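You operate a simulated robot arm through the tools that you are given. There is no shell and no other tool.

You are at the controls of a simulated two-armed robot. One attempt, no reset.

TASK
Shut the source down: output off, then phase switches, then main switch.
Fine: all three phase switches.
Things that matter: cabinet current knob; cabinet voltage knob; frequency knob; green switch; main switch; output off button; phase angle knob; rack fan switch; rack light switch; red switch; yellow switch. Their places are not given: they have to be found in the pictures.

Only the result counts: the job must be done as asked and must still hold three seconds after the hand-in. Knocking over, shifting, dropping, spilling or breaking anything else fails it.

THE ROBOT
Two 7-joint arms with two-finger parallel grippers on one trunk that stands fixed in place. Base frame: the origin is at the foot of the trunk, x ahead of it, y to its left, z up. Units: m, degrees, N and s.
The left shoulder is at [0.05, 0.187, 1.16], the right one opposite. With the tool pointing down near the work surface each hand reaches from about 0.1 to 0.66 m from the base axis, measured 20 degrees to its own side. Payload 3.43 kg a hand.
The tool frame of a hand sits at the grasp point between the pads (the TCP): z along the fingers, y along the line on which they close. The tips reach 0.03 m beyond it. The gripper opens to 0.094 m. The fingers are 0.028 m wide and 0.01 m thick; the gripper's body (0.05 by 0.096 m) begins 0.055 m behind the TCP.
Orientation is that of the tool frame in the base frame, as a unit quaternion [x, y, z, w]. With the fingers straight down and closing along the base's y, the tool's x points along the base's -x, its y along +y and its z along -z.

THE INTERFACE
- The arms move only by the tool nudge_tool. It takes "left_motion", "right_motion" or both (then of equal length, played together; a hand with none holds still); each is one flat list of numbers, 7 for each row, row after row: the turn, a rotation vector about the tool's x, y, z in degrees, then the shift along the tool's x, y, z in m, then the opening, from 0 (shut) to 1 (fully open). In form: [rx, ry, rz, x, y, z, grip, rx, ry, rz, x, y, z, grip, ...]. A call has 1 to 20 rows; each row shifts and turns the commanded pose from where the row before left it, along the tool's axes as they then stand. Each row takes 0.2 s and may step no farther than 0.05 m and 8.6 degrees from the row before; otherwise, or with a gripper value out of range, the whole call is refused. A pose out of reach is approached as far as the arm can. The call stops where the force on the tool passes 90 N (or 10 N more than at its start, if that is more) or the arm is blocked; 0.2 s more then pass. The fingers move at their own pace (about 0.153 m/s each) and stop on an object; they squeeze with about 44 N. The grip force told is the motor's: it shows also when the fingers shut on nothing. Time passes only in rows, and 0.2 s behind the last, so rows that do not move let the fingers close. The reply holds the time, the measured pose of the TCP, the force on the tool along the base axes, the opening and the grip force, in the units named above and with some noise, with the torque about the TCP (base axes, N m) and any sound that the robot's microphone picked up.
- Cameras (640 x 400 px; columns grow to the right, rows downward): "scene" is now at [0.1409, 0.0396, 1.3786]; the picture's right is [0.45, -0.89, 0.00], its down [0.02, 0.01, -1.00] and it looks along [0.89, 0.45, 0.02] (base axes); focal length 215 px, centre (320, 200). "left" rides on the left gripper at [0.076, -0.014, -0.102] in its tool frame; the picture's right is [0.18, 0.98, 0.00], its down [-0.75, 0.14, -0.64] and it looks along [-0.63, 0.12, 0.77] (tool axes); focal length 243 px, centre (320, 200). "right" rides on the right gripper at [0.076, 0.014, -0.102] in its tool frame; the picture's right is [-0.18, 0.98, 0.00], its down [-0.75, -0.14, -0.64] and it looks along [-0.63, -0.12, 0.77] (tool axes); focal length 243 px, centre (320, 200).
- get_image(camera): a new picture of that camera. The clock stands still meanwhile.
- lift_body(by): slides the trunk up (or, below 0, down) by that many m; the arms and the scene camera ride with it, the base frame stays. It gives what a move gives, with no picture.
- pan_tilt(pan, tilt): turns the head with the scene camera to pan (to the left, within 80 degrees either way) and tilt (down, from -29 to 69), counted from straight ahead of the robot. It gives what a move gives.
- measure_at(camera, pixels): there is no depth. For up to 12 entries [column, row, z] of the newest picture of that camera ("zoom" is the newest enlarged one), the place [x, y] in the base frame at which the ray of that pixel passes the height z, good to about 0.002 m. The clock stands still meanwhile.
- enlarge(camera, box): a new picture of the part [left, top, right, bottom] of that camera's present view, enlarged. The clock stands still meanwhile.
- job_done(): hands the job in; it is judged then, once.

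Leave the grippers open and the arms clear of the work at the hand-in unless told otherwise.

The tools are called after "Call:" by a JSON object that holds its "api" and its "payload". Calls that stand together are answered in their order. nudge_tool: Moves the arms, as the interface text tells. Its arguments: {"type":"object","properties":{"left_motion":{"type":"array"},"right_motion":{"type":"array"}},"required":[]} The other tools are called the same way: lift_body (by) moves the trunk up or down; pan_tilt (pan, tilt) turns the head that bears the scene camera; get_image (camera) takes a picture; measure_at (camera, pixels) gives the place at which the rays of pixels pass given heights; enlarge (camera, box) takes an enlarged picture of a part of a camera's view; job_done () hands the job in.

At the start:

```text
clock: 0.0
left_position: [0.2038, 0.2742, 1.3023]
left_tool_rot: [0.0, 1.0, 0.001, 0.001]
left_wrist_force: [-0.2, 0.6, -0.4]
left_moment: [0.0, 0.02, -0.01]
left_grip_width: 0.0941
left_finger_force: 0.0
right_position: [0.2798, 0.007, 1.3365]
right_tool_rot: [0.0, 1.0, -0.001, 0.001]
right_wrist_force: [0.6, -0.3, -0.2]
right_moment: [-0.02, -0.01, 0.0]
right_grip_width: 0.0944
right_finger_force: 0.1
trunk travel left (down, up): [-0.375, 0.057]
head pan, tilt (commanded): [26.5, -1.2]
```

scene: 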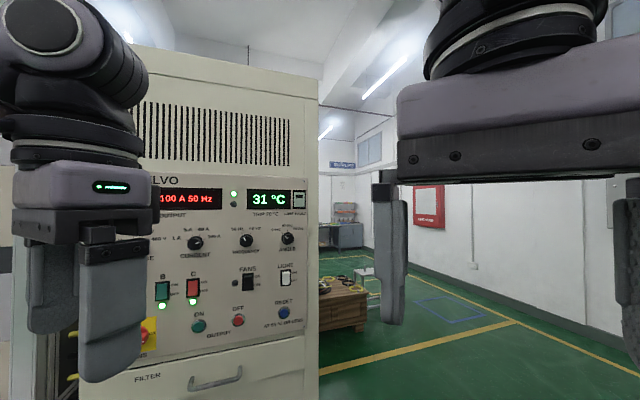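
right: 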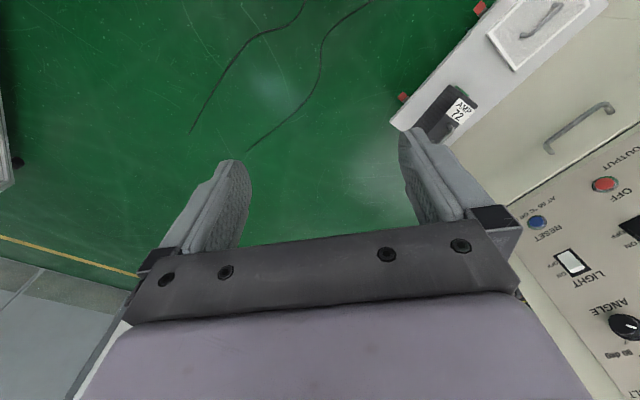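
left: 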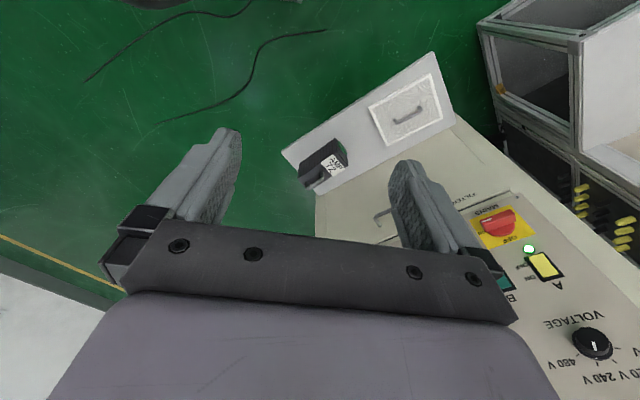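

I see a cabinet panel with knobs and switches, partly hidden by the left gripper. I'll enlarge the panel part of the scene view, plus the left and right views of the panel.

Call:
{"api": "enlarge", "payload": {"camera": "scene", "box": [130, 170, 320, 370]}}

Call:
{"api": "enlarge", "payload": {"camera": "left", "box": [440, 180, 640, 400]}}

Call:
{"api": "enlarge", "payload": {"camera": "right", "box": [480, 120, 640, 400]}}

```text
2.00 times, centred on (225, 270) of scene
```

zoom: 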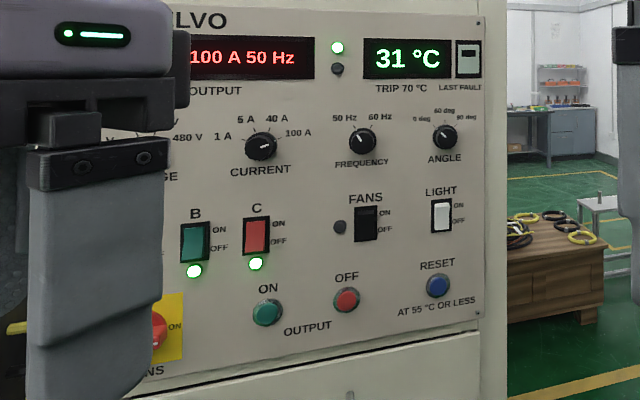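

```text
1.82 times, centred on (540, 290) of left
```

zoom: 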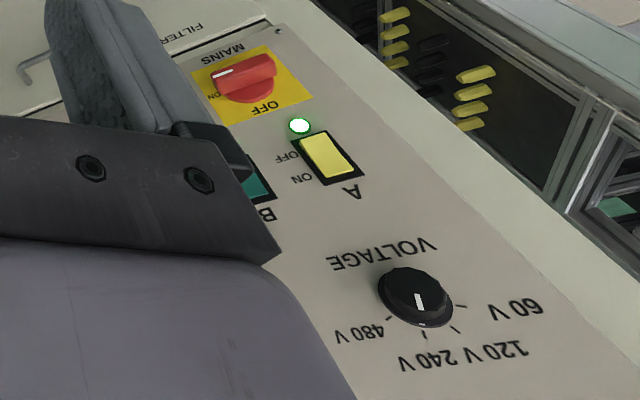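

```text
1.43 times, centred on (560, 260) of right
```

zoom: 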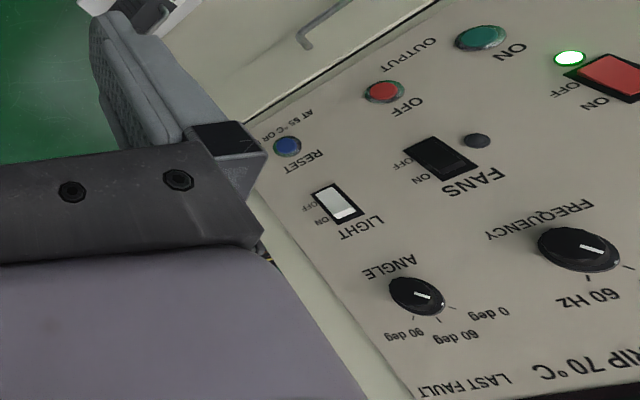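

The red OFF button shows at scene (238,320) and right (605,184), which I triangulate to roughly [0.57,0.51,1.06]. The left hand hides the main switch and switch A, so I raise the left hand 0.2 m to clear the view.

Call:
{"api": "nudge_tool", "payload": {"left_motion": [0, 0, 0, 0, 0, -0.04, 1, 0, 0, 0, 0, 0, -0.04, 1, 0, 0, 0, 0, 0, -0.04, 1, 0, 0, 0, 0, 0, -0.04, 1, 0, 0, 0, 0, 0, -0.04, 1]}}

Call:
{"api": "get_image", "payload": {"camera": "scene"}}

Call:
{"api": "get_image", "payload": {"camera": "left"}}

```text
clock: 1.2
left_position: [0.218, 0.2587, 1.3615]
left_tool_rot: [0.0, 1.0, -0.002, 0.0]
left_wrist_force: [-0.4, -0.2, 0.4]
left_moment: [-0.01, 0.0, 0.0]
left_grip_width: 0.0942
left_finger_force: 0.0
left hand out of reach, approached as far as the arm can: row 2, 3, 4, 5
right_position: [0.2794, 0.0061, 1.3382]
right_tool_rot: [0.0, 1.0, 0.0, -0.001]
right_wrist_force: [0.4, -0.5, -0.7]
right_moment: [0.01, -0.02, -0.03]
right_grip_width: 0.0939
right_finger_force: 0.0
trunk travel left (down, up): [-0.375, 0.057]
head pan, tilt (commanded): [26.5, -1.2]
```

```text
taken
```

scene: 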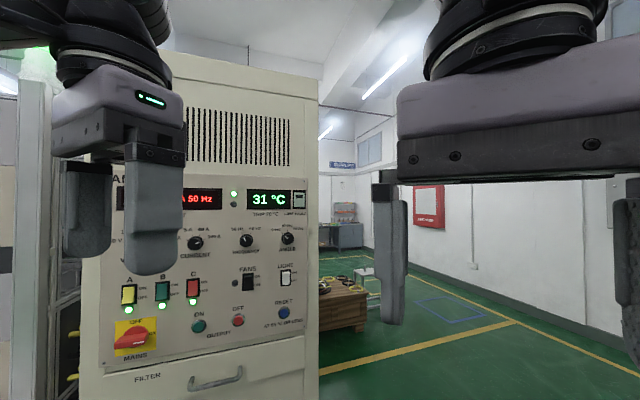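

```text
taken
```

left: 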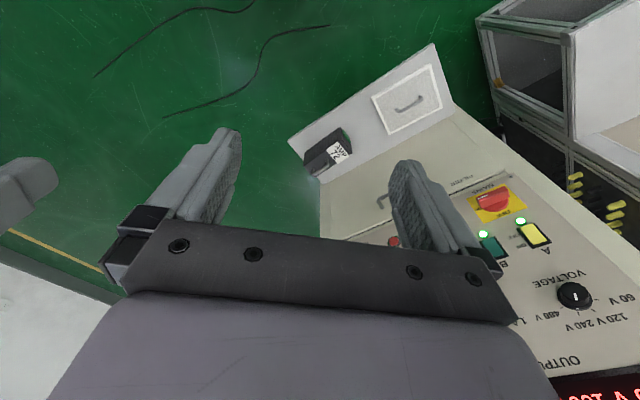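

Now the scene shows switches A (128,295), B (162,290), C (193,288), ON (198,326), OFF (238,321) and MAINS (135,340). I enlarge these.

Call:
{"api": "enlarge", "payload": {"camera": "left", "box": [440, 150, 600, 350]}}

Call:
{"api": "enlarge", "payload": {"camera": "scene", "box": [100, 270, 260, 370]}}

```text
2.00 times, centred on (520, 250) of left
```

zoom: 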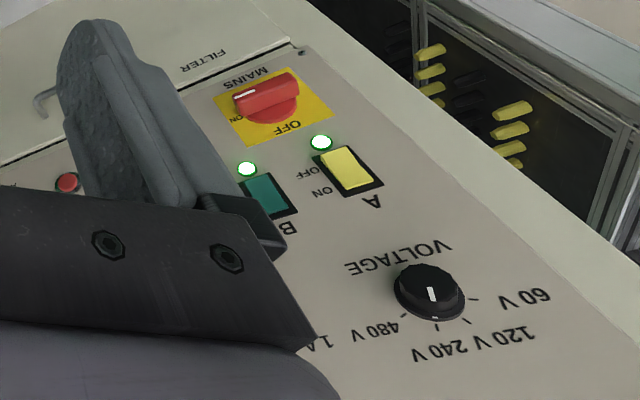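

```text
4.00 times, centred on (180, 320) of scene
```

zoom: 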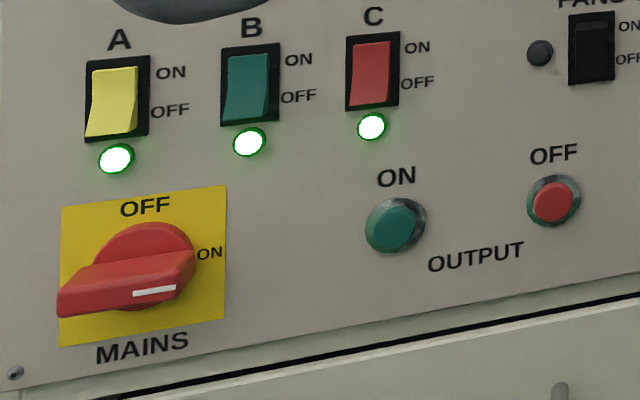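

I'll measure rays for features seen in both views: LED A, LED B, panel corner screw in scene zoom and in left image, each at two heights.

Call:
{"api": "measure_at", "payload": {"camera": "zoom", "pixels": [[116, 158, 1.1], [116, 158, 1.0], [249, 142, 1.1], [249, 142, 1.0], [371, 126, 1.1], [371, 126, 1.0], [15, 373, 1.1], [15, 373, 1.0], [553, 200, 1.1], [553, 200, 1.0], [392, 225, 1.1], [392, 225, 1.0]]}}

Call:
{"api": "measure_at", "payload": {"camera": "left", "pixels": [[520, 221, 1.1], [520, 221, 1.0], [483.5, 234, 1.1], [483.5, 234, 1.0], [510.5, 176, 1.1], [510.5, 176, 1.0]]}}

Call:
{"api": "get_image", "payload": {"camera": "right"}}

Call:
{"api": "enlarge", "payload": {"camera": "right", "box": [480, 130, 640, 330]}}

```text
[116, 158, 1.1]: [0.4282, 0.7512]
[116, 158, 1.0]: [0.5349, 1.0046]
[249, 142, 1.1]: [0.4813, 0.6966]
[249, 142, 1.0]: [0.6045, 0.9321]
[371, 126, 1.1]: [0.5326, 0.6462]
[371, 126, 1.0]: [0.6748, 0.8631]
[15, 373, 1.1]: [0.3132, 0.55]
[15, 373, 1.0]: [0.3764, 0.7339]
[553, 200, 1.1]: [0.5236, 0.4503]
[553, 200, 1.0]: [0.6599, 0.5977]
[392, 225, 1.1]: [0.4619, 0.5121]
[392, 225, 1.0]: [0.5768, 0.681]
```

```text
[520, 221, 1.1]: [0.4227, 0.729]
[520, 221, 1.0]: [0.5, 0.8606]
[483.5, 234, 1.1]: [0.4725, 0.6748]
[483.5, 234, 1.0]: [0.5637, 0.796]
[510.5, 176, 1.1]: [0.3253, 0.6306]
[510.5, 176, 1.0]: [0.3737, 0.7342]
```

```text
taken
```

right: 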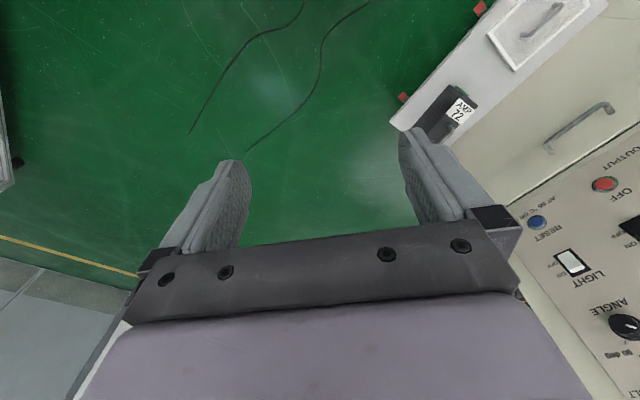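

```text
2.00 times, centred on (560, 230) of right
```

zoom: 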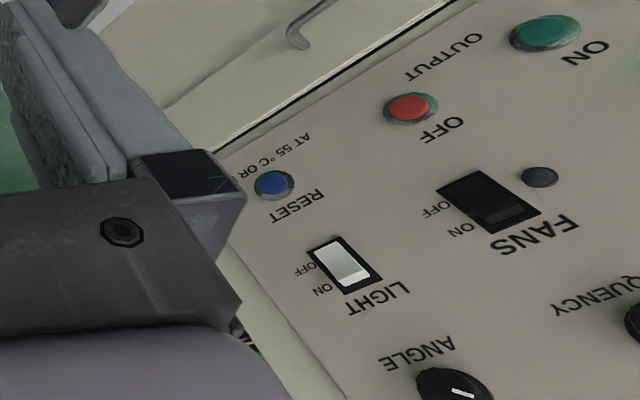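

LED A triangulates to about [0.409,0.705,1.118], LED B to [0.456,0.651,1.119], and the lower-left screw to [0.375,0.735,1.0]. Next I take rays from the right zoom for OFF (410,108), ON (544,33), RESET (273,185), and the fan lamp (539,177).

Call:
{"api": "measure_at", "payload": {"camera": "zoom", "pixels": [[409, 108, 1.1], [409, 108, 1.0], [543, 33, 1.1], [543, 33, 1.0], [273, 185, 1.1], [273, 185, 1.0], [539, 177, 1.2], [539, 177, 1.1], [452, 392, 1.2], [452, 392, 1.1]]}}

Call:
{"api": "enlarge", "payload": {"camera": "scene", "box": [180, 220, 320, 340]}}

```text
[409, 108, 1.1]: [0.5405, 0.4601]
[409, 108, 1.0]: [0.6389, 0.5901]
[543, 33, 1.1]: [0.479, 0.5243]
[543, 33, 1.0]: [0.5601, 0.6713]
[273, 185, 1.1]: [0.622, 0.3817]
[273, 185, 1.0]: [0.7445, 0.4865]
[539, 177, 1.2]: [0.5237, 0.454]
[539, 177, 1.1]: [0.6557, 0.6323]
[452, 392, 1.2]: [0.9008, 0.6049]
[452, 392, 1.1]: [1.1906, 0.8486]
```

```text
3.33 times, centred on (250, 280) of scene
```

zoom: 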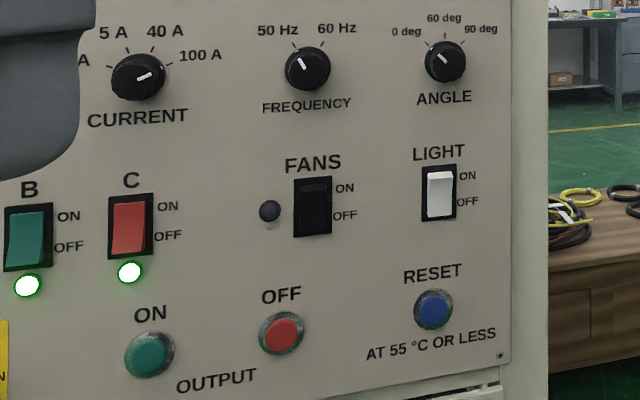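

I measure the same features in the new scene zoom: RESET (433,308), fan lamp (270,211), OFF (282,334), ON (151,354), lower right screw (499,354).

Call:
{"api": "measure_at", "payload": {"camera": "zoom", "pixels": [[433, 308, 1.1], [433, 308, 1.0], [270, 211, 1.2], [270, 211, 1.1], [282, 334, 1.1], [282, 334, 1.0], [151, 354, 1.1], [151, 354, 1.0], [499, 354, 1.1], [499, 354, 1.0], [130, 228, 1.2], [130, 228, 1.1]]}}

```text
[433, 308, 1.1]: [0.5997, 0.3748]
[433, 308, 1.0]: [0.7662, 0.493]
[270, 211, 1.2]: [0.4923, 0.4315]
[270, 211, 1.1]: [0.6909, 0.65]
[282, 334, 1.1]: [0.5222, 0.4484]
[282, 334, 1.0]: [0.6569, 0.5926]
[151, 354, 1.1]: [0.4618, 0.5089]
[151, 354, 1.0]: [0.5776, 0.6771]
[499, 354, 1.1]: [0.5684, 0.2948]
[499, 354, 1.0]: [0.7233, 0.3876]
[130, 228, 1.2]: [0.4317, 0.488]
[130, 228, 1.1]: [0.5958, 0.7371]
```

The panel is near-vertical, facing the robot: inward normal about [0.70,0.71,0], plane n·p≈0.788, lamps A/B/C at z≈1.118, OFF button ≈[0.59,0.52,1.05]. I now lower the left hand, yaw it to match the panel, and bring it forward to about 0.2 m off the panel.

Call:
{"api": "nudge_tool", "payload": {"left_motion": [0, 0, -7.6, 0, 0, 0.033, 0.5, 0, 0, -7.6, 0, 0, 0.033, 0.5, 0, 0, -7.6, 0, 0, 0.033, 0.5, 0, 0, -7.6, 0, 0, 0.033, 0.5, 0, 0, -7.6, 0, 0, 0.033, 0.5, 0, 0, -7.6, 0, 0, 0.033, 0.5]}}

```text
clock: 2.6
left_position: [0.22, 0.2615, 1.1661]
left_tool_rot: [-0.388, 0.921, -0.001, 0.0]
left_wrist_force: [0.3, 0.3, -0.1]
left_moment: [0.02, 0.0, -0.01]
left_grip_width: 0.0467
left_finger_force: 0.1
right_position: [0.278, 0.0074, 1.3369]
right_tool_rot: [-0.001, 1.0, 0.0, 0.0]
right_wrist_force: [0.2, -0.1, 0.5]
right_moment: [0.0, -0.02, -0.03]
right_grip_width: 0.0939
right_finger_force: 0.2
trunk travel left (down, up): [-0.375, 0.057]
head pan, tilt (commanded): [26.5, -1.2]
```

Yaw is right (tool x = −h). Now I shift forward 0.247 m and left 0.074 m, then tip the tool up to horizontal, pointing at the panel.

Call:
{"api": "nudge_tool", "payload": {"left_motion": [0, 0, 0, -0.041, 0.0124, 0, 0.5, 0, 0, 0, -0.041, 0.0124, 0, 0.5, 0, 0, 0, -0.041, 0.0124, 0, 0.5, 0, 0, 0, -0.041, 0.0124, 0, 0.5, 0, 0, 0, -0.041, 0.0124, 0, 0.5, 0, 0, 0, -0.041, 0.0124, 0, 0.5, 0, -8.18, 0, 0, 0, 0, 0.5, 0, -8.18, 0, 0, 0, 0, 0.5, 0, -8.18, 0, 0, 0, 0, 0.5, 0, -8.18, 0, 0, 0, 0, 0.5, 0, -8.18, 0, 0, 0, 0, 0.5, 0, -8.18, 0, 0, 0, 0, 0.5, 0, -8.18, 0, 0, 0, 0, 0.5, 0, -8.18, 0, 0, 0, 0, 0.5, 0, -8.18, 0, 0, 0, 0, 0.5, 0, -8.18, 0, 0, 0, 0, 0.5, 0, -8.2, 0, 0, 0, 0, 0.5]}}

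Call:
{"api": "get_image", "payload": {"camera": "left"}}

Call:
{"api": "get_image", "payload": {"camera": "scene"}}

```text
clock: 6.2
left_position: [0.3648, 0.5054, 1.1703]
left_tool_rot: [-0.287, 0.682, 0.261, 0.62]
left_wrist_force: [0.3, 0.7, -0.3]
left_moment: [0.0, 0.0, -0.02]
left_grip_width: 0.0468
left_finger_force: 0.0
left hand out of reach, approached as far as the arm can: row 15, 16, 17
right_position: [0.279, 0.0057, 1.3381]
right_tool_rot: [0.0, 1.0, 0.0, 0.0]
right_wrist_force: [0.1, 0.3, -0.5]
right_moment: [-0.02, -0.01, -0.02]
right_grip_width: 0.0941
right_finger_force: 0.2
trunk travel left (down, up): [-0.375, 0.057]
head pan, tilt (commanded): [26.5, -1.2]
```

```text
taken
```

left: 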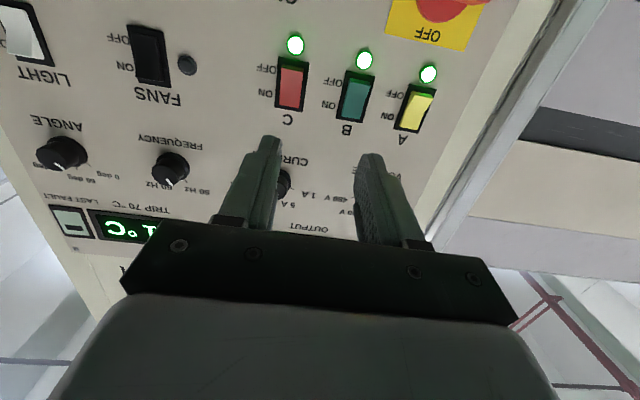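

```text
taken
```

scene: 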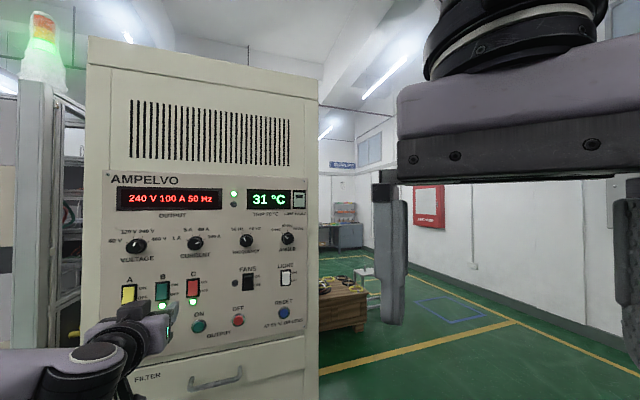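

The hand is now pointing at the panel, pitched about 5° down, TCP at [0.365,0.505,1.170]. I measure lamps and rockers in the left picture: LEDs A (428,74), B (364,60), C (295,45), and enlarge to see the rockers.

Call:
{"api": "measure_at", "payload": {"camera": "left", "pixels": [[428, 74, 1.13], [428, 74, 1.11], [364, 60, 1.13], [364, 60, 1.11], [295, 45, 1.13], [295, 45, 1.11]]}}

Call:
{"api": "enlarge", "payload": {"camera": "left", "box": [250, 0, 490, 150]}}

```text
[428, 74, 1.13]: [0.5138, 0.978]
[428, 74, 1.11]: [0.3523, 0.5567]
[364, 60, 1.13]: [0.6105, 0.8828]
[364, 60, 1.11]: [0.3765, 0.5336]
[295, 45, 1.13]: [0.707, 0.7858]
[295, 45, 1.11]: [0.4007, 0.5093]
```

```text
2.67 times, centred on (370, 75) of left
```

zoom: 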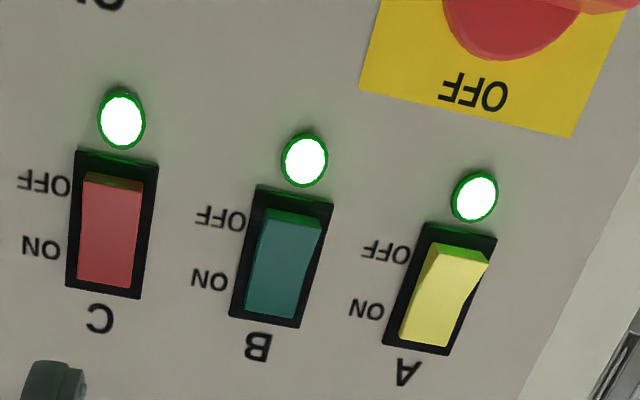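

With the panel at 45° I get: LEDs A [0.410,0.708], B [0.460,0.657], C [0.509,0.609] at z 1.117; panel plane n·p≈0.790 with n=[0.707,0.707,0]; OFF button at ≈[0.590,0.521,1.05]. I close the gripper, move right 0.148 m and down 0.12 m to stand in front of OFF, and level the pitch.

Call:
{"api": "nudge_tool", "payload": {"left_motion": [0, -1.0, 0, 0.02, -0.025, 0, 0, 0, -1.0, 0, 0.02, -0.025, 0, 0, 0, -1.0, 0, 0.02, -0.025, 0, 0, 0, -1.0, 0, 0.02, -0.025, 0, 0, 0, -1.0, 0, 0.02, -0.024, 0, 0, 0, -0.4, 0, 0.018, -0.024, 0, 0]}}

Call:
{"api": "get_image", "payload": {"camera": "left"}}

Call:
{"api": "get_image", "payload": {"camera": "scene"}}

```text
clock: 7.6
left_position: [0.4654, 0.3972, 1.0553]
left_tool_rot: [-0.275, 0.652, 0.274, 0.651]
left_wrist_force: [-0.4, -0.1, 0.1]
left_moment: [0.0, -0.03, 0.0]
left_grip_width: 0.0
left_finger_force: 33.1
right_position: [0.2785, 0.0076, 1.3371]
right_tool_rot: [0.0, 1.0, -0.001, 0.0]
right_wrist_force: [-0.3, 0.2, -0.3]
right_moment: [0.0, 0.03, 0.02]
right_grip_width: 0.0943
right_finger_force: 0.2
trunk travel left (down, up): [-0.375, 0.057]
head pan, tilt (commanded): [26.5, -1.2]
```

```text
taken
```

left: 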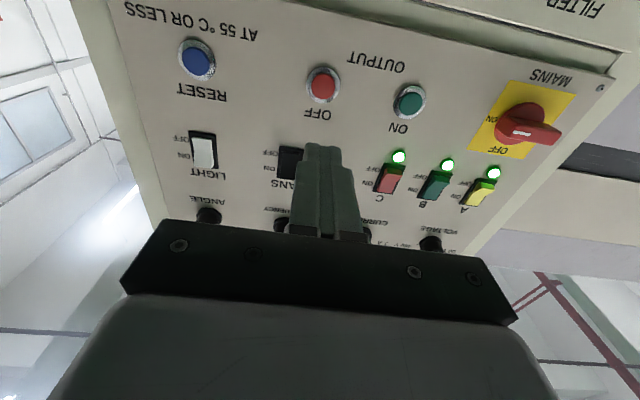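

```text
taken
```

scene: 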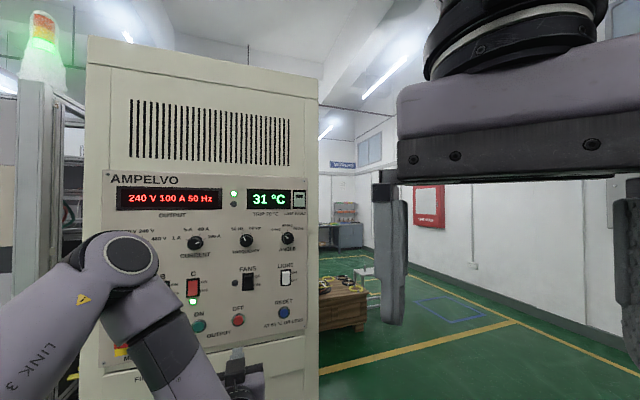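

The hand is level and in front of the OFF button at about 0.17 m. I check the button's place with the left camera at (322,84), several heights, plus ON (409,100) and RESET (197,58).

Call:
{"api": "enlarge", "payload": {"camera": "left", "box": [260, 40, 460, 190]}}

Call:
{"api": "measure_at", "payload": {"camera": "left", "pixels": [[322, 84, 1.05], [322, 84, 1.04], [409, 101, 1.05], [409, 101, 1.04], [197, 58, 1.05], [197, 58, 1.04], [399, 157, 1.117], [447, 165, 1.117], [494, 173, 1.117]]}}

```text
2.67 times, centred on (360, 115) of left
```

zoom: 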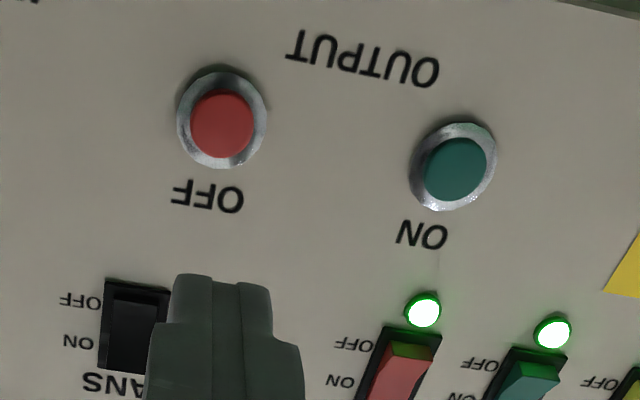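

```text
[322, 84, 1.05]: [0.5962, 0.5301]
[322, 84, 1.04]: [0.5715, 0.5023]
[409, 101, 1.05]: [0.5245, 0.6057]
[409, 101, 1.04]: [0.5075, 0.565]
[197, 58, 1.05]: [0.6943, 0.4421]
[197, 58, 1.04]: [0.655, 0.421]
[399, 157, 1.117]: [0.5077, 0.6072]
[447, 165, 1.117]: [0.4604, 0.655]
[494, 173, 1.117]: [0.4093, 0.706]
```

OFF is at u≈0.048, z≈1.048; the closed tip is 0.007 m too high. I lower 0.007, shift 0.002 right and go forward 0.105 m, leaving about 3–4 cm to the cap.

Call:
{"api": "nudge_tool", "payload": {"left_motion": [0, 0, 0, 0.007, -0.002, 0.025, 0, 0, 0, 0, 0, 0, 0.03, 0, 0, 0, 0, 0, 0, 0.03, 0, 0, 0, 0, 0, 0, 0.02, 0]}}

Call:
{"api": "get_image", "payload": {"camera": "left"}}

Call:
{"api": "enlarge", "payload": {"camera": "scene", "box": [160, 280, 320, 400]}}

```text
clock: 8.6
left_position: [0.5403, 0.4712, 1.0449]
left_tool_rot: [-0.274, 0.653, 0.274, 0.651]
left_wrist_force: [0.2, 0.1, -0.1]
left_moment: [0.0, -0.02, 0.02]
left_grip_width: 0.0001
left_finger_force: 33.6
right_position: [0.279, 0.0075, 1.3371]
right_tool_rot: [0.0, 1.0, 0.0, 0.0]
right_wrist_force: [0.1, -0.6, 0.1]
right_moment: [-0.03, 0.0, 0.02]
right_grip_width: 0.094
right_finger_force: 0.1
trunk travel left (down, up): [-0.375, 0.057]
head pan, tilt (commanded): [26.5, -1.2]
```

```text
taken
```

left: 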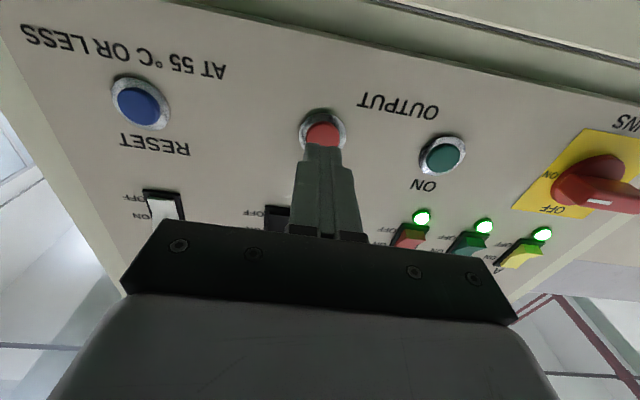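

```text
3.33 times, centred on (240, 340) of scene
```

zoom: 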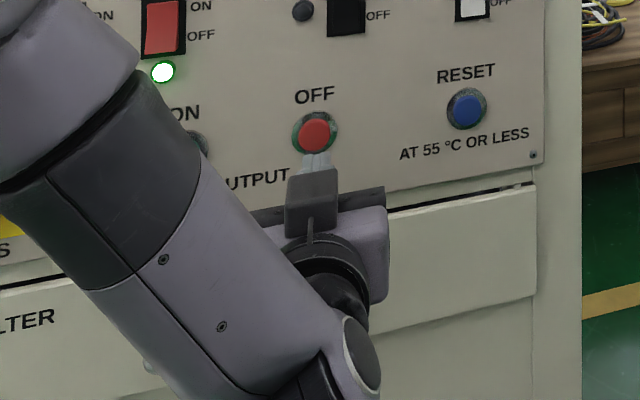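

The tip lines up with the red cap (323,135). I move forward 0.02 m in small steps, raising by 0.002.

Call:
{"api": "nudge_tool", "payload": {"left_motion": [0, 0, 0, -0.002, 0, 0.005, 0, 0, 0, 0, 0, 0, 0.005, 0, 0, 0, 0, 0, 0, 0.005, 0, 0, 0, 0, 0, 0, 0.005, 0]}}

Call:
{"api": "enlarge", "payload": {"camera": "left", "box": [240, 80, 440, 220]}}

```text
clock: 9.6
left_position: [0.5538, 0.4846, 1.0465]
left_tool_rot: [-0.274, 0.653, 0.274, 0.651]
left_wrist_force: [-0.2, 0.2, 0.0]
left_moment: [0.01, -0.01, -0.02]
left_grip_width: 0.0
left_finger_force: 33.4
right_position: [0.2795, 0.006, 1.3368]
right_tool_rot: [0.0, 1.0, 0.0, 0.0]
right_wrist_force: [0.3, 0.7, -0.9]
right_moment: [-0.03, -0.01, -0.01]
right_grip_width: 0.0941
right_finger_force: 0.1
trunk travel left (down, up): [-0.375, 0.057]
head pan, tilt (commanded): [26.5, -1.2]
```

```text
2.86 times, centred on (340, 150) of left
```

zoom: 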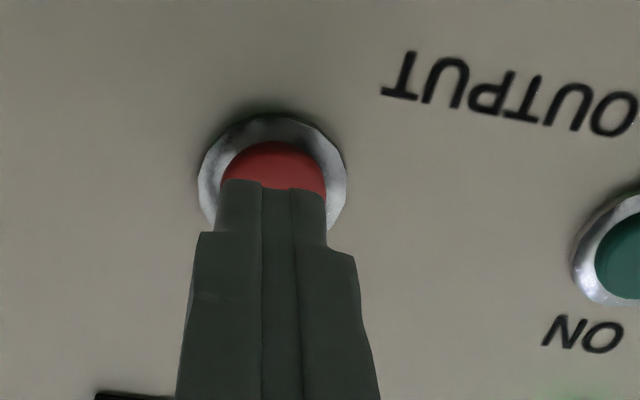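

No contact yet. I advance 0.016 m more in 0.004 steps and watch force and sounds.

Call:
{"api": "nudge_tool", "payload": {"left_motion": [0, 0, 0, 0, 0, 0.004, 0, 0, 0, 0, 0, 0, 0.004, 0, 0, 0, 0, 0, 0, 0.004, 0, 0, 0, 0, 0, 0, 0.004, 0]}}

Call:
{"api": "enlarge", "payload": {"camera": "left", "box": [240, 80, 440, 220]}}

Call:
{"api": "get_image", "payload": {"camera": "scene"}}

```text
clock: 10.6
left_position: [0.5645, 0.4968, 1.0482]
left_tool_rot: [-0.274, 0.652, 0.274, 0.652]
left_wrist_force: [-0.2, -0.7, -0.3]
left_moment: [-0.03, -0.02, -0.02]
left_grip_width: 0.0001
left_finger_force: 32.6
right_position: [0.2793, 0.0061, 1.3378]
right_tool_rot: [0.0, 1.0, -0.001, -0.001]
right_wrist_force: [-0.1, 1.2, -0.2]
right_moment: [0.04, 0.0, -0.02]
right_grip_width: 0.094
right_finger_force: 0.0
trunk travel left (down, up): [-0.375, 0.057]
head pan, tilt (commanded): [26.5, -1.2]
```

```text
2.86 times, centred on (340, 150) of left
```

zoom: 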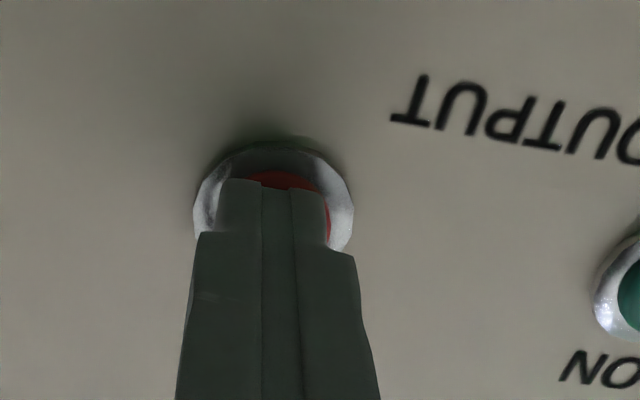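

```text
taken
```

scene: 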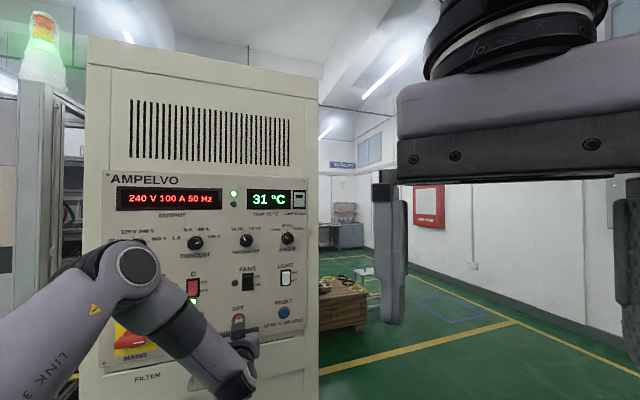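

Still no contact; output display still on. I press on with 0.003 m steps, five rows.

Call:
{"api": "nudge_tool", "payload": {"left_motion": [0, 0, 0, 0, 0, 0.003, 0, 0, 0, 0, 0, 0, 0.003, 0, 0, 0, 0, 0, 0, 0.003, 0, 0, 0, 0, 0, 0, 0.003, 0]}}

Call:
{"api": "get_image", "payload": {"camera": "scene"}}

Call:
{"api": "enlarge", "payload": {"camera": "left", "box": [240, 80, 440, 220]}}

```text
clock: 11.6
left_position: [0.5697, 0.5025, 1.0474]
left_tool_rot: [-0.274, 0.654, 0.274, 0.65]
left_wrist_force: [-22.1, -17.7, -5.5]
left_moment: [-0.22, -0.05, 0.13]
left_grip_width: 0.0001
left_finger_force: 33.1
right_position: [0.2763, 0.0036, 1.3381]
right_tool_rot: [0.0, 1.0, 0.001, 0.001]
right_wrist_force: [-0.5, 0.7, -0.1]
right_moment: [0.01, 0.04, 0.02]
right_grip_width: 0.094
right_finger_force: 0.1
trunk travel left (down, up): [-0.375, 0.057]
head pan, tilt (commanded): [26.5, -1.2]
heard: click
```

```text
taken
```

scene: 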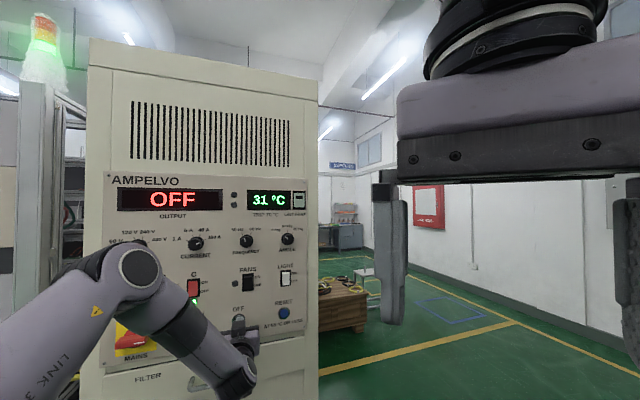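

```text
2.86 times, centred on (340, 150) of left
```

zoom: 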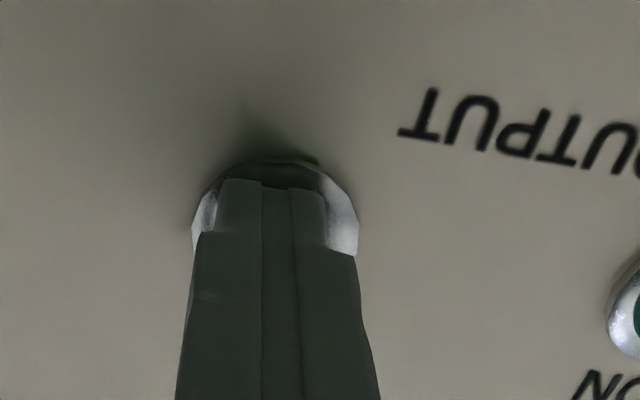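

A click was heard and the display now reads OFF — output is off. I retreat 0.08 m, move left 0.118 m and up 0.088 m toward switch C, then roll the hand +90° so the closed tip is thin vertically.

Call:
{"api": "nudge_tool", "payload": {"left_motion": [0, 0, 0, 0, 0, -0.02, 0, 0, 0, 0, 0, 0, -0.03, 0, 0, 0, 0, 0, 0, -0.03, 0, 0, 0, 0, -0.022, 0.03, 0, 0, 0, 0, 0, -0.022, 0.03, 0, 0, 0, 0, 0, -0.022, 0.03, 0, 0, 0, 0, 0, -0.022, 0.028, 0, 0]}}

Call:
{"api": "get_image", "payload": {"camera": "left"}}

Call:
{"api": "get_image", "payload": {"camera": "scene"}}

```text
clock: 13.2
left_position: [0.4455, 0.5164, 1.1214]
left_tool_rot: [-0.277, 0.652, 0.276, 0.649]
left_wrist_force: [0.0, 0.9, -0.5]
left_moment: [0.01, -0.03, 0.0]
left_grip_width: 0.0
left_finger_force: 32.9
left hand out of reach, approached as far as the arm can: row 7
right_position: [0.2815, 0.0064, 1.337]
right_tool_rot: [0.0, 1.0, 0.0, 0.0]
right_wrist_force: [-0.3, 0.0, -0.1]
right_moment: [-0.05, 0.03, -0.04]
right_grip_width: 0.0942
right_finger_force: 0.1
trunk travel left (down, up): [-0.375, 0.057]
head pan, tilt (commanded): [26.5, -1.2]
```

```text
taken
```

left: 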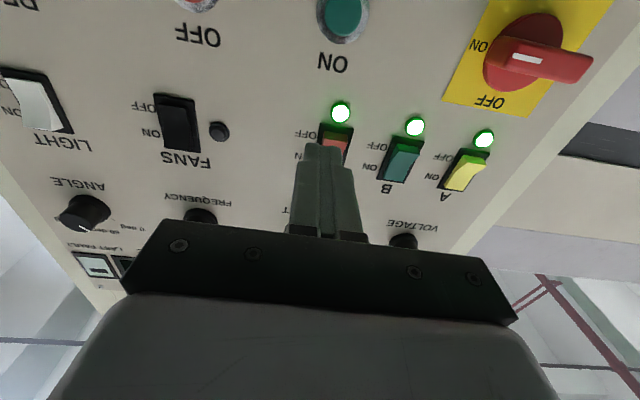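

```text
taken
```

scene: 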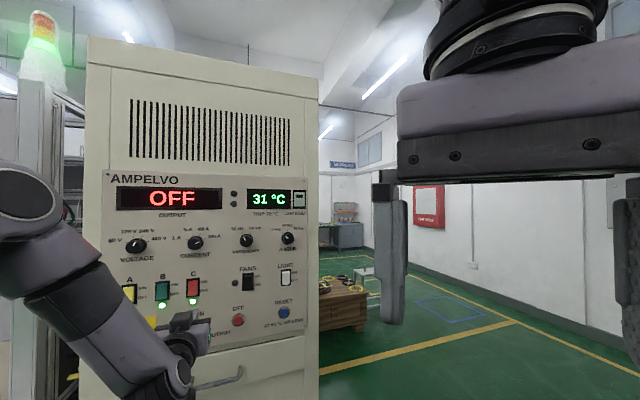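

The last row hit the arm's reach limit (TCP [0.446,0.516,1.121]); it gets tight when the hand is high relative to the shoulder. I lift the trunk 0.05 m to get more room.

Call:
{"api": "lift_body", "payload": {"by": 0.05}}

```text
clock: 14.1
left_position: [0.4452, 0.5152, 1.1712]
left_tool_rot: [-0.276, 0.652, 0.275, 0.65]
left_wrist_force: [0.5, -0.3, -0.2]
left_moment: [0.01, -0.01, 0.0]
left_grip_width: 0.0
left_finger_force: 32.4
right_position: [0.2795, 0.0078, 1.3878]
right_tool_rot: [-0.001, 1.0, 0.0, 0.0]
right_wrist_force: [-0.8, -0.1, -0.1]
right_moment: [-0.03, 0.0, 0.01]
right_grip_width: 0.0939
right_finger_force: 0.0
trunk travel left (down, up): [-0.425, 0.007]
head pan, tilt (commanded): [26.5, -1.2]
```

Lifted; TCP at z 1.171. I go down 0.035 m, left 0.021 m to face switch C, then roll +90°.

Call:
{"api": "nudge_tool", "payload": {"left_motion": [0, 0, 0, 0.018, 0.011, 0, 0, 0, 0, 0, 0.017, 0.01, 0, 0, 0, 0, 8.18, 0, 0, 0, 0, 0, 0, 8.18, 0, 0, 0, 0, 0, 0, 8.18, 0, 0, 0, 0, 0, 0, 8.18, 0, 0, 0, 0, 0, 0, 8.18, 0, 0, 0, 0, 0, 0, 8.18, 0, 0, 0, 0, 0, 0, 8.18, 0, 0, 0, 0, 0, 0, 8.18, 0, 0, 0, 0, 0, 0, 8.18, 0, 0, 0, 0, 0, 0, 8.18, 0, 0, 0, 0, 0, 0, 8.2, 0, 0, 0, 0]}}

Call:
{"api": "get_image", "payload": {"camera": "left"}}

Call:
{"api": "get_image", "payload": {"camera": "scene"}}

```text
clock: 16.9
left_position: [0.4341, 0.5091, 1.1494]
left_tool_rot: [0.216, 0.677, 0.634, 0.305]
left_wrist_force: [-0.3, 0.4, -0.4]
left_moment: [0.0, -0.02, 0.04]
left_grip_width: 0.0
left_finger_force: 32.9
left hand out of reach, approached as far as the arm can: row 1, 2, 3
right_position: [0.2797, 0.0061, 1.3878]
right_tool_rot: [0.0, 1.0, 0.0, 0.0]
right_wrist_force: [-0.4, 0.4, 0.5]
right_moment: [0.0, 0.01, 0.01]
right_grip_width: 0.0942
right_finger_force: 0.1
trunk travel left (down, up): [-0.425, 0.007]
head pan, tilt (commanded): [26.5, -1.2]
```

```text
taken
```

left: 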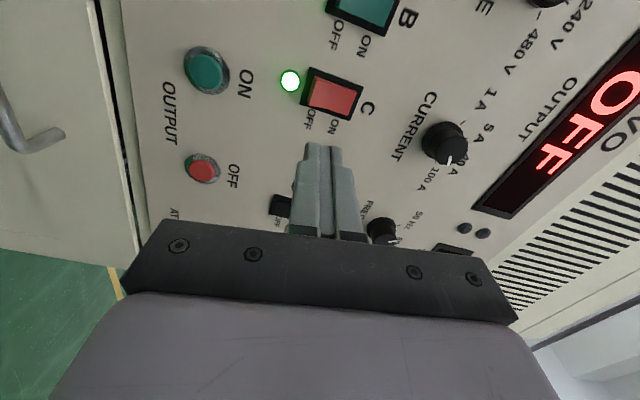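

```text
taken
```

scene: 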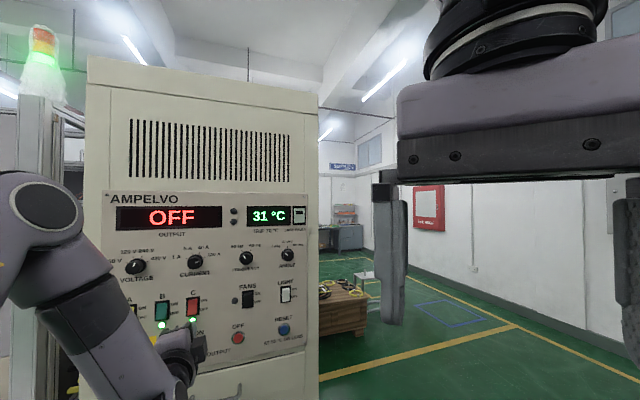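

The roll worked (about 82°). Now I enlarge switch C in the left view to locate its rocker.

Call:
{"api": "enlarge", "payload": {"camera": "left", "box": [240, 30, 440, 155]}}

```text
3.20 times, centred on (340, 92) of left
```

zoom: 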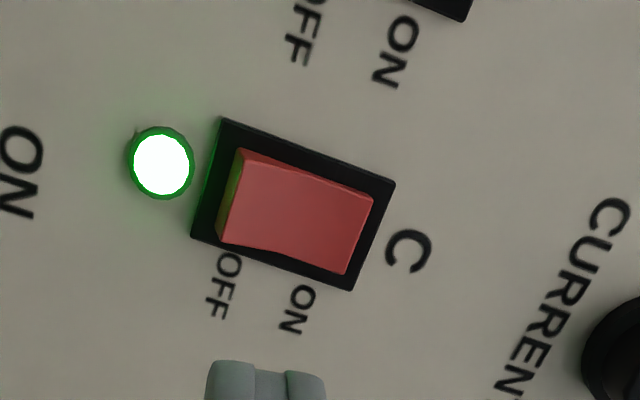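

I measure the housing corners, LED and rocker lower end of C in this zoom.

Call:
{"api": "measure_at", "payload": {"camera": "zoom", "pixels": [[161, 162, 1.117], [222, 117, 1.13], [222, 117, 1.128], [395, 183, 1.17], [395, 183, 1.16], [352, 291, 1.17], [352, 291, 1.16], [190, 238, 1.13], [190, 238, 1.128], [229, 196, 1.13], [229, 196, 1.135]]}}

```text
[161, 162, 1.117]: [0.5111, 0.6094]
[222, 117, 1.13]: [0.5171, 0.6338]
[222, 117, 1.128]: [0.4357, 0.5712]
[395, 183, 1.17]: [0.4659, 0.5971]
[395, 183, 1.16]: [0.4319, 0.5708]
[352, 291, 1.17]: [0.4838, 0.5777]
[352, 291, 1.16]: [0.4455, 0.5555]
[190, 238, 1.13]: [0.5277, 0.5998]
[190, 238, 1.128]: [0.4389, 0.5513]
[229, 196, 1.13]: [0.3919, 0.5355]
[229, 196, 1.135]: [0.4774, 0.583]
```

Switch C's housing spans z 1.1295–1.179, u −0.087…−0.0545; the rocker's protruding OFF end is at z≈1.135. I aim the tip at u −0.0706, z 1.140, advance 0.055 m and finish the roll by 8°.

Call:
{"api": "nudge_tool", "payload": {"left_motion": [0, 0, 0, 0.0161, -0.0063, 0.015, 0, 0, 0, 4, 0, 0, 0.02, 0, 0, 0, 4, 0, 0, 0.02, 0]}}

Call:
{"api": "enlarge", "payload": {"camera": "left", "box": [220, 60, 420, 185]}}

Call:
{"api": "enlarge", "payload": {"camera": "scene", "box": [120, 280, 260, 380]}}

```text
clock: 17.7
left_position: [0.4301, 0.528, 1.1405]
left_tool_rot: [0.225, 0.672, 0.652, 0.271]
left_wrist_force: [-0.1, -0.5, 0.6]
left_moment: [0.01, -0.02, -0.01]
left_grip_width: 0.0
left_finger_force: 33.2
left hand out of reach, approached as far as the arm can: row 1, 2, 3
right_position: [0.2794, 0.0076, 1.3869]
right_tool_rot: [0.0, 1.0, 0.0, 0.0]
right_wrist_force: [0.1, 0.8, -0.4]
right_moment: [-0.01, 0.02, 0.0]
right_grip_width: 0.094
right_finger_force: 0.0
trunk travel left (down, up): [-0.425, 0.007]
head pan, tilt (commanded): [26.5, -1.2]
```

```text
3.20 times, centred on (320, 122) of left
```

zoom: 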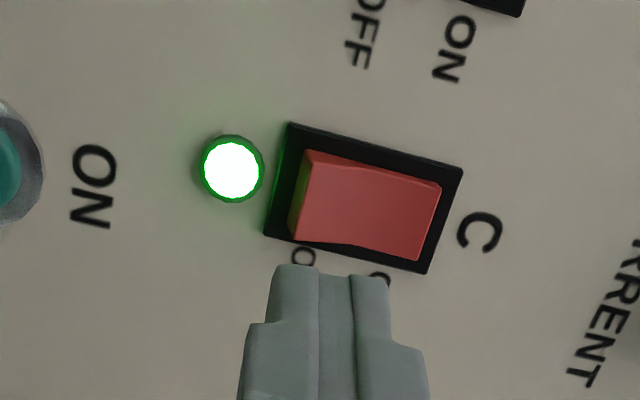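

```text
4.00 times, centred on (190, 330) of scene
```

zoom: 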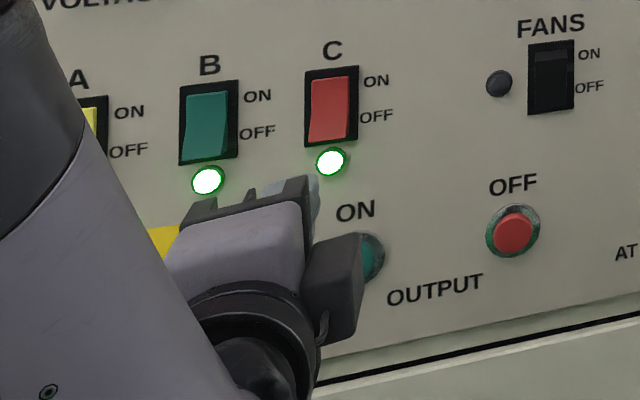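

The arm reports out of reach though the target is near, so some joint is at a limit. I turn the head left to look at the arm's shape.

Call:
{"api": "pan_tilt", "payload": {"pan": 65, "tilt": 15}}

Call:
{"api": "get_image", "payload": {"camera": "scene"}}

Call:
{"api": "get_image", "payload": {"camera": "right"}}

```text
clock: 18.8
left_position: [0.4307, 0.5292, 1.1417]
left_tool_rot: [0.224, 0.672, 0.652, 0.271]
left_wrist_force: [-0.3, 0.1, -0.3]
left_moment: [0.02, -0.01, 0.03]
left_grip_width: 0.0001
left_finger_force: 32.9
right_position: [0.2827, 0.0095, 1.3835]
right_tool_rot: [0.019, 1.0, -0.001, 0.003]
right_wrist_force: [36.3, 73.1, -5.1]
right_moment: [-8.33, 3.54, -8.19]
right_grip_width: 0.0939
right_finger_force: 0.0
trunk travel left (down, up): [-0.425, 0.007]
head pan, tilt (commanded): [65.0, 15.0]
```

```text
taken
```

scene: 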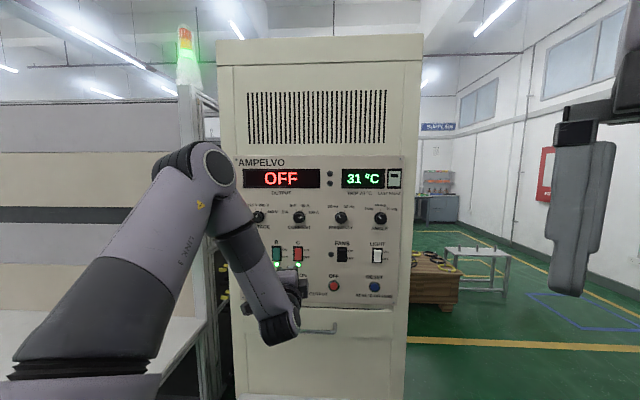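

```text
taken
```

right: 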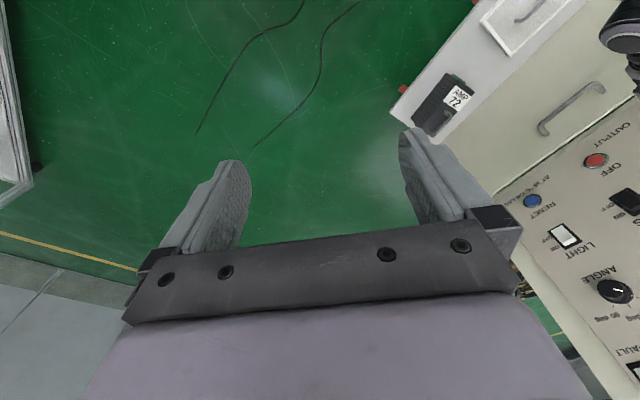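

Turning the head pushed it against the right arm (right wrist force about 80 N). I turn it back at once.

Call:
{"api": "pan_tilt", "payload": {"pan": 26.5, "tilt": -1.2}}

Call:
{"api": "get_image", "payload": {"camera": "scene"}}

```text
clock: 19.8
left_position: [0.4313, 0.5275, 1.1416]
left_tool_rot: [0.224, 0.672, 0.652, 0.271]
left_wrist_force: [-0.2, -0.3, 0.8]
left_moment: [0.0, 0.0, -0.02]
left_grip_width: 0.0
left_finger_force: 32.8
right_position: [0.2795, 0.0067, 1.3874]
right_tool_rot: [0.0, 1.0, 0.0, 0.001]
right_wrist_force: [-0.7, -0.2, 0.9]
right_moment: [0.0, 0.0, 0.02]
right_grip_width: 0.0936
right_finger_force: 0.0
trunk travel left (down, up): [-0.425, 0.007]
head pan, tilt (commanded): [26.5, -1.2]
```

```text
taken
```

scene: 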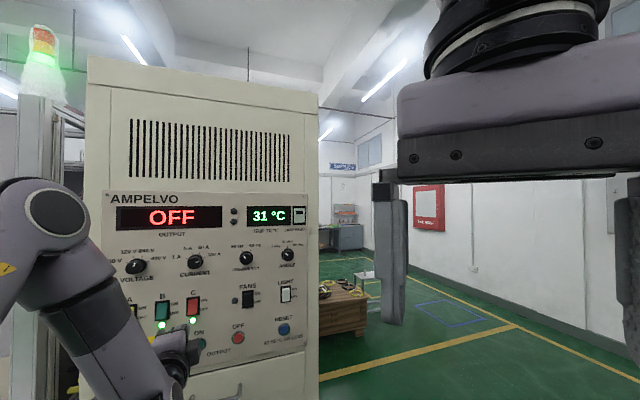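

Forces are back to zero. I test a short straight advance of 0.02 m from the present pose to learn what the limit is.

Call:
{"api": "nudge_tool", "payload": {"left_motion": [0, 0, 0, 0, 0, 0.01, 0, 0, 0, 0, 0, 0, 0.01, 0]}}

```text
clock: 20.4
left_position: [0.4446, 0.5433, 1.1424]
left_tool_rot: [0.223, 0.674, 0.651, 0.27]
left_wrist_force: [0.1, 0.3, -0.3]
left_moment: [0.02, 0.0, 0.01]
left_grip_width: 0.0001
left_finger_force: 33.1
right_position: [0.2796, 0.0065, 1.3877]
right_tool_rot: [0.0, 1.0, 0.0, 0.001]
right_wrist_force: [0.0, -0.4, 0.6]
right_moment: [-0.01, 0.01, -0.02]
right_grip_width: 0.094
right_finger_force: 0.0
trunk travel left (down, up): [-0.425, 0.007]
head pan, tilt (commanded): [26.5, -1.2]
```

Straight advance works, so the limit only concerns being too close to the body. TCP is at u −0.0698, z 1.1424, tip about 0.06 m from panel. I trim 0.003 right, 0.002 down and advance 0.025 m.

Call:
{"api": "nudge_tool", "payload": {"left_motion": [0, 0, 0, 0, 0, 0.01, 0, 0, 0, 0, -0.003, -0.002, 0.008, 0, 0, 0, 0, 0, 0, 0.007, 0]}}

Call:
{"api": "enlarge", "payload": {"camera": "left", "box": [220, 60, 420, 185]}}

Call:
{"api": "enlarge", "payload": {"camera": "scene", "box": [120, 280, 260, 380]}}

```text
clock: 21.2
left_position: [0.4617, 0.56, 1.1414]
left_tool_rot: [0.221, 0.673, 0.652, 0.268]
left_wrist_force: [0.3, 0.5, 0.9]
left_moment: [-0.01, 0.03, 0.01]
left_grip_width: 0.0001
left_finger_force: 32.8
right_position: [0.2793, 0.0064, 1.3865]
right_tool_rot: [0.0, 1.0, 0.001, 0.0]
right_wrist_force: [-0.6, 0.9, 0.2]
right_moment: [0.02, -0.02, 0.0]
right_grip_width: 0.094
right_finger_force: 0.1
trunk travel left (down, up): [-0.425, 0.007]
head pan, tilt (commanded): [26.5, -1.2]
```

```text
3.20 times, centred on (320, 122) of left
```

zoom: 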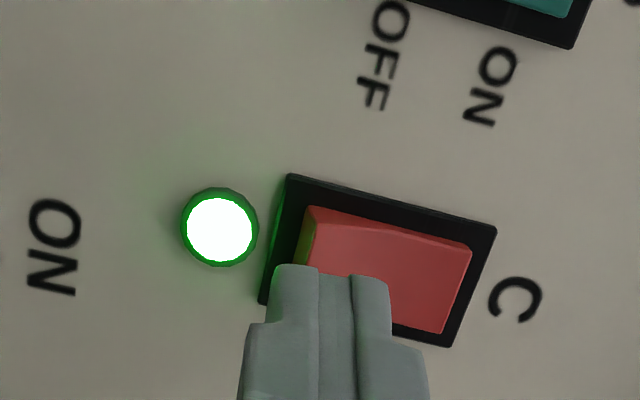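

```text
4.00 times, centred on (190, 330) of scene
```

zoom: 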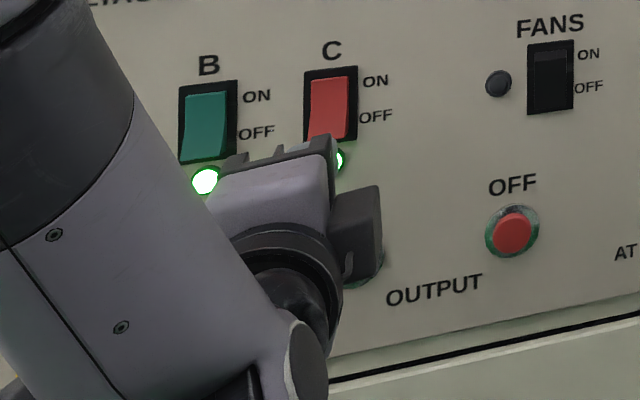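

The tip (zoom columns 270–392) overlaps the lower half of rocker C but its upper edge is close to the centre. I shift 0.0035 down and 0.002 right, and advance 0.02 m slowly.

Call:
{"api": "nudge_tool", "payload": {"left_motion": [0, 0, 0, -0.002, -0.0035, 0.004, 0, 0, 0, 0, 0, 0, 0.005, 0, 0, 0, 0, 0, 0, 0.005, 0, 0, 0, 0, 0, 0, 0.004, 0]}}

Call:
{"api": "enlarge", "payload": {"camera": "left", "box": [220, 60, 420, 185]}}

```text
clock: 22.2
left_position: [0.4745, 0.5724, 1.1376]
left_tool_rot: [0.222, 0.673, 0.653, 0.268]
left_wrist_force: [-0.7, -0.3, 0.4]
left_moment: [-0.02, 0.0, 0.01]
left_grip_width: 0.0
left_finger_force: 32.8
right_position: [0.2797, 0.0078, 1.3877]
right_tool_rot: [0.0, 1.0, 0.0, 0.0]
right_wrist_force: [0.7, 0.2, -0.5]
right_moment: [0.0, 0.0, -0.01]
right_grip_width: 0.0939
right_finger_force: 0.0
trunk travel left (down, up): [-0.425, 0.007]
head pan, tilt (commanded): [26.5, -1.2]
```

```text
3.20 times, centred on (320, 122) of left
```

zoom: 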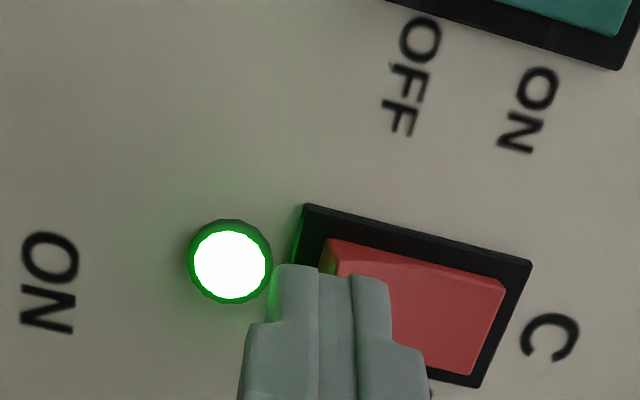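

No force yet, the tip is about to touch the lower end. I continue 0.012 m in 0.003 steps.

Call:
{"api": "nudge_tool", "payload": {"left_motion": [0, 0, 0, 0, 0, 0.003, 0, 0, 0, 0, 0, 0, 0.003, 0, 0, 0, 0, 0, 0, 0.003, 0]}}

Call:
{"api": "enlarge", "payload": {"camera": "left", "box": [220, 60, 420, 185]}}

Call:
{"api": "get_image", "payload": {"camera": "scene"}}

```text
clock: 23.0
left_position: [0.4804, 0.5783, 1.1376]
left_tool_rot: [0.222, 0.674, 0.652, 0.268]
left_wrist_force: [-3.9, -5.3, -0.6]
left_moment: [0.06, -0.04, -0.07]
left_grip_width: 0.0001
left_finger_force: 32.9
right_position: [0.2787, 0.0063, 1.3865]
right_tool_rot: [0.0, 1.0, 0.0, 0.001]
right_wrist_force: [-0.1, -0.4, 0.2]
right_moment: [0.0, 0.0, -0.03]
right_grip_width: 0.0938
right_finger_force: 0.0
trunk travel left (down, up): [-0.425, 0.007]
head pan, tilt (commanded): [26.5, -1.2]
```

```text
3.20 times, centred on (320, 122) of left
```

zoom: 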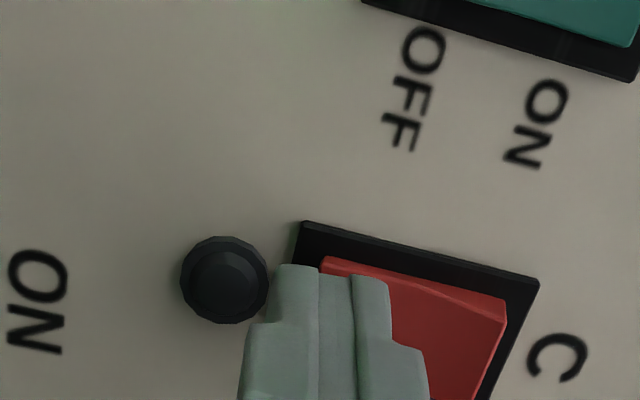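

```text
taken
```

scene: 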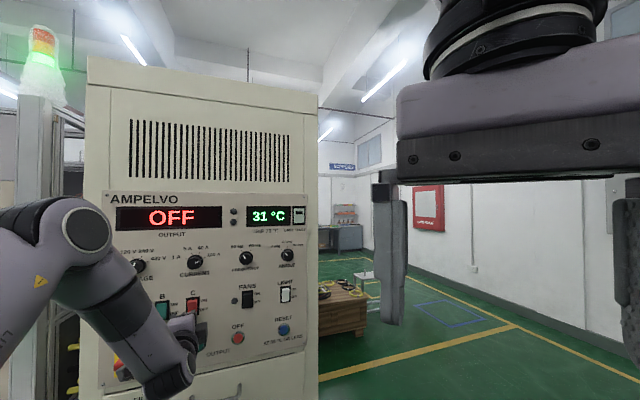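

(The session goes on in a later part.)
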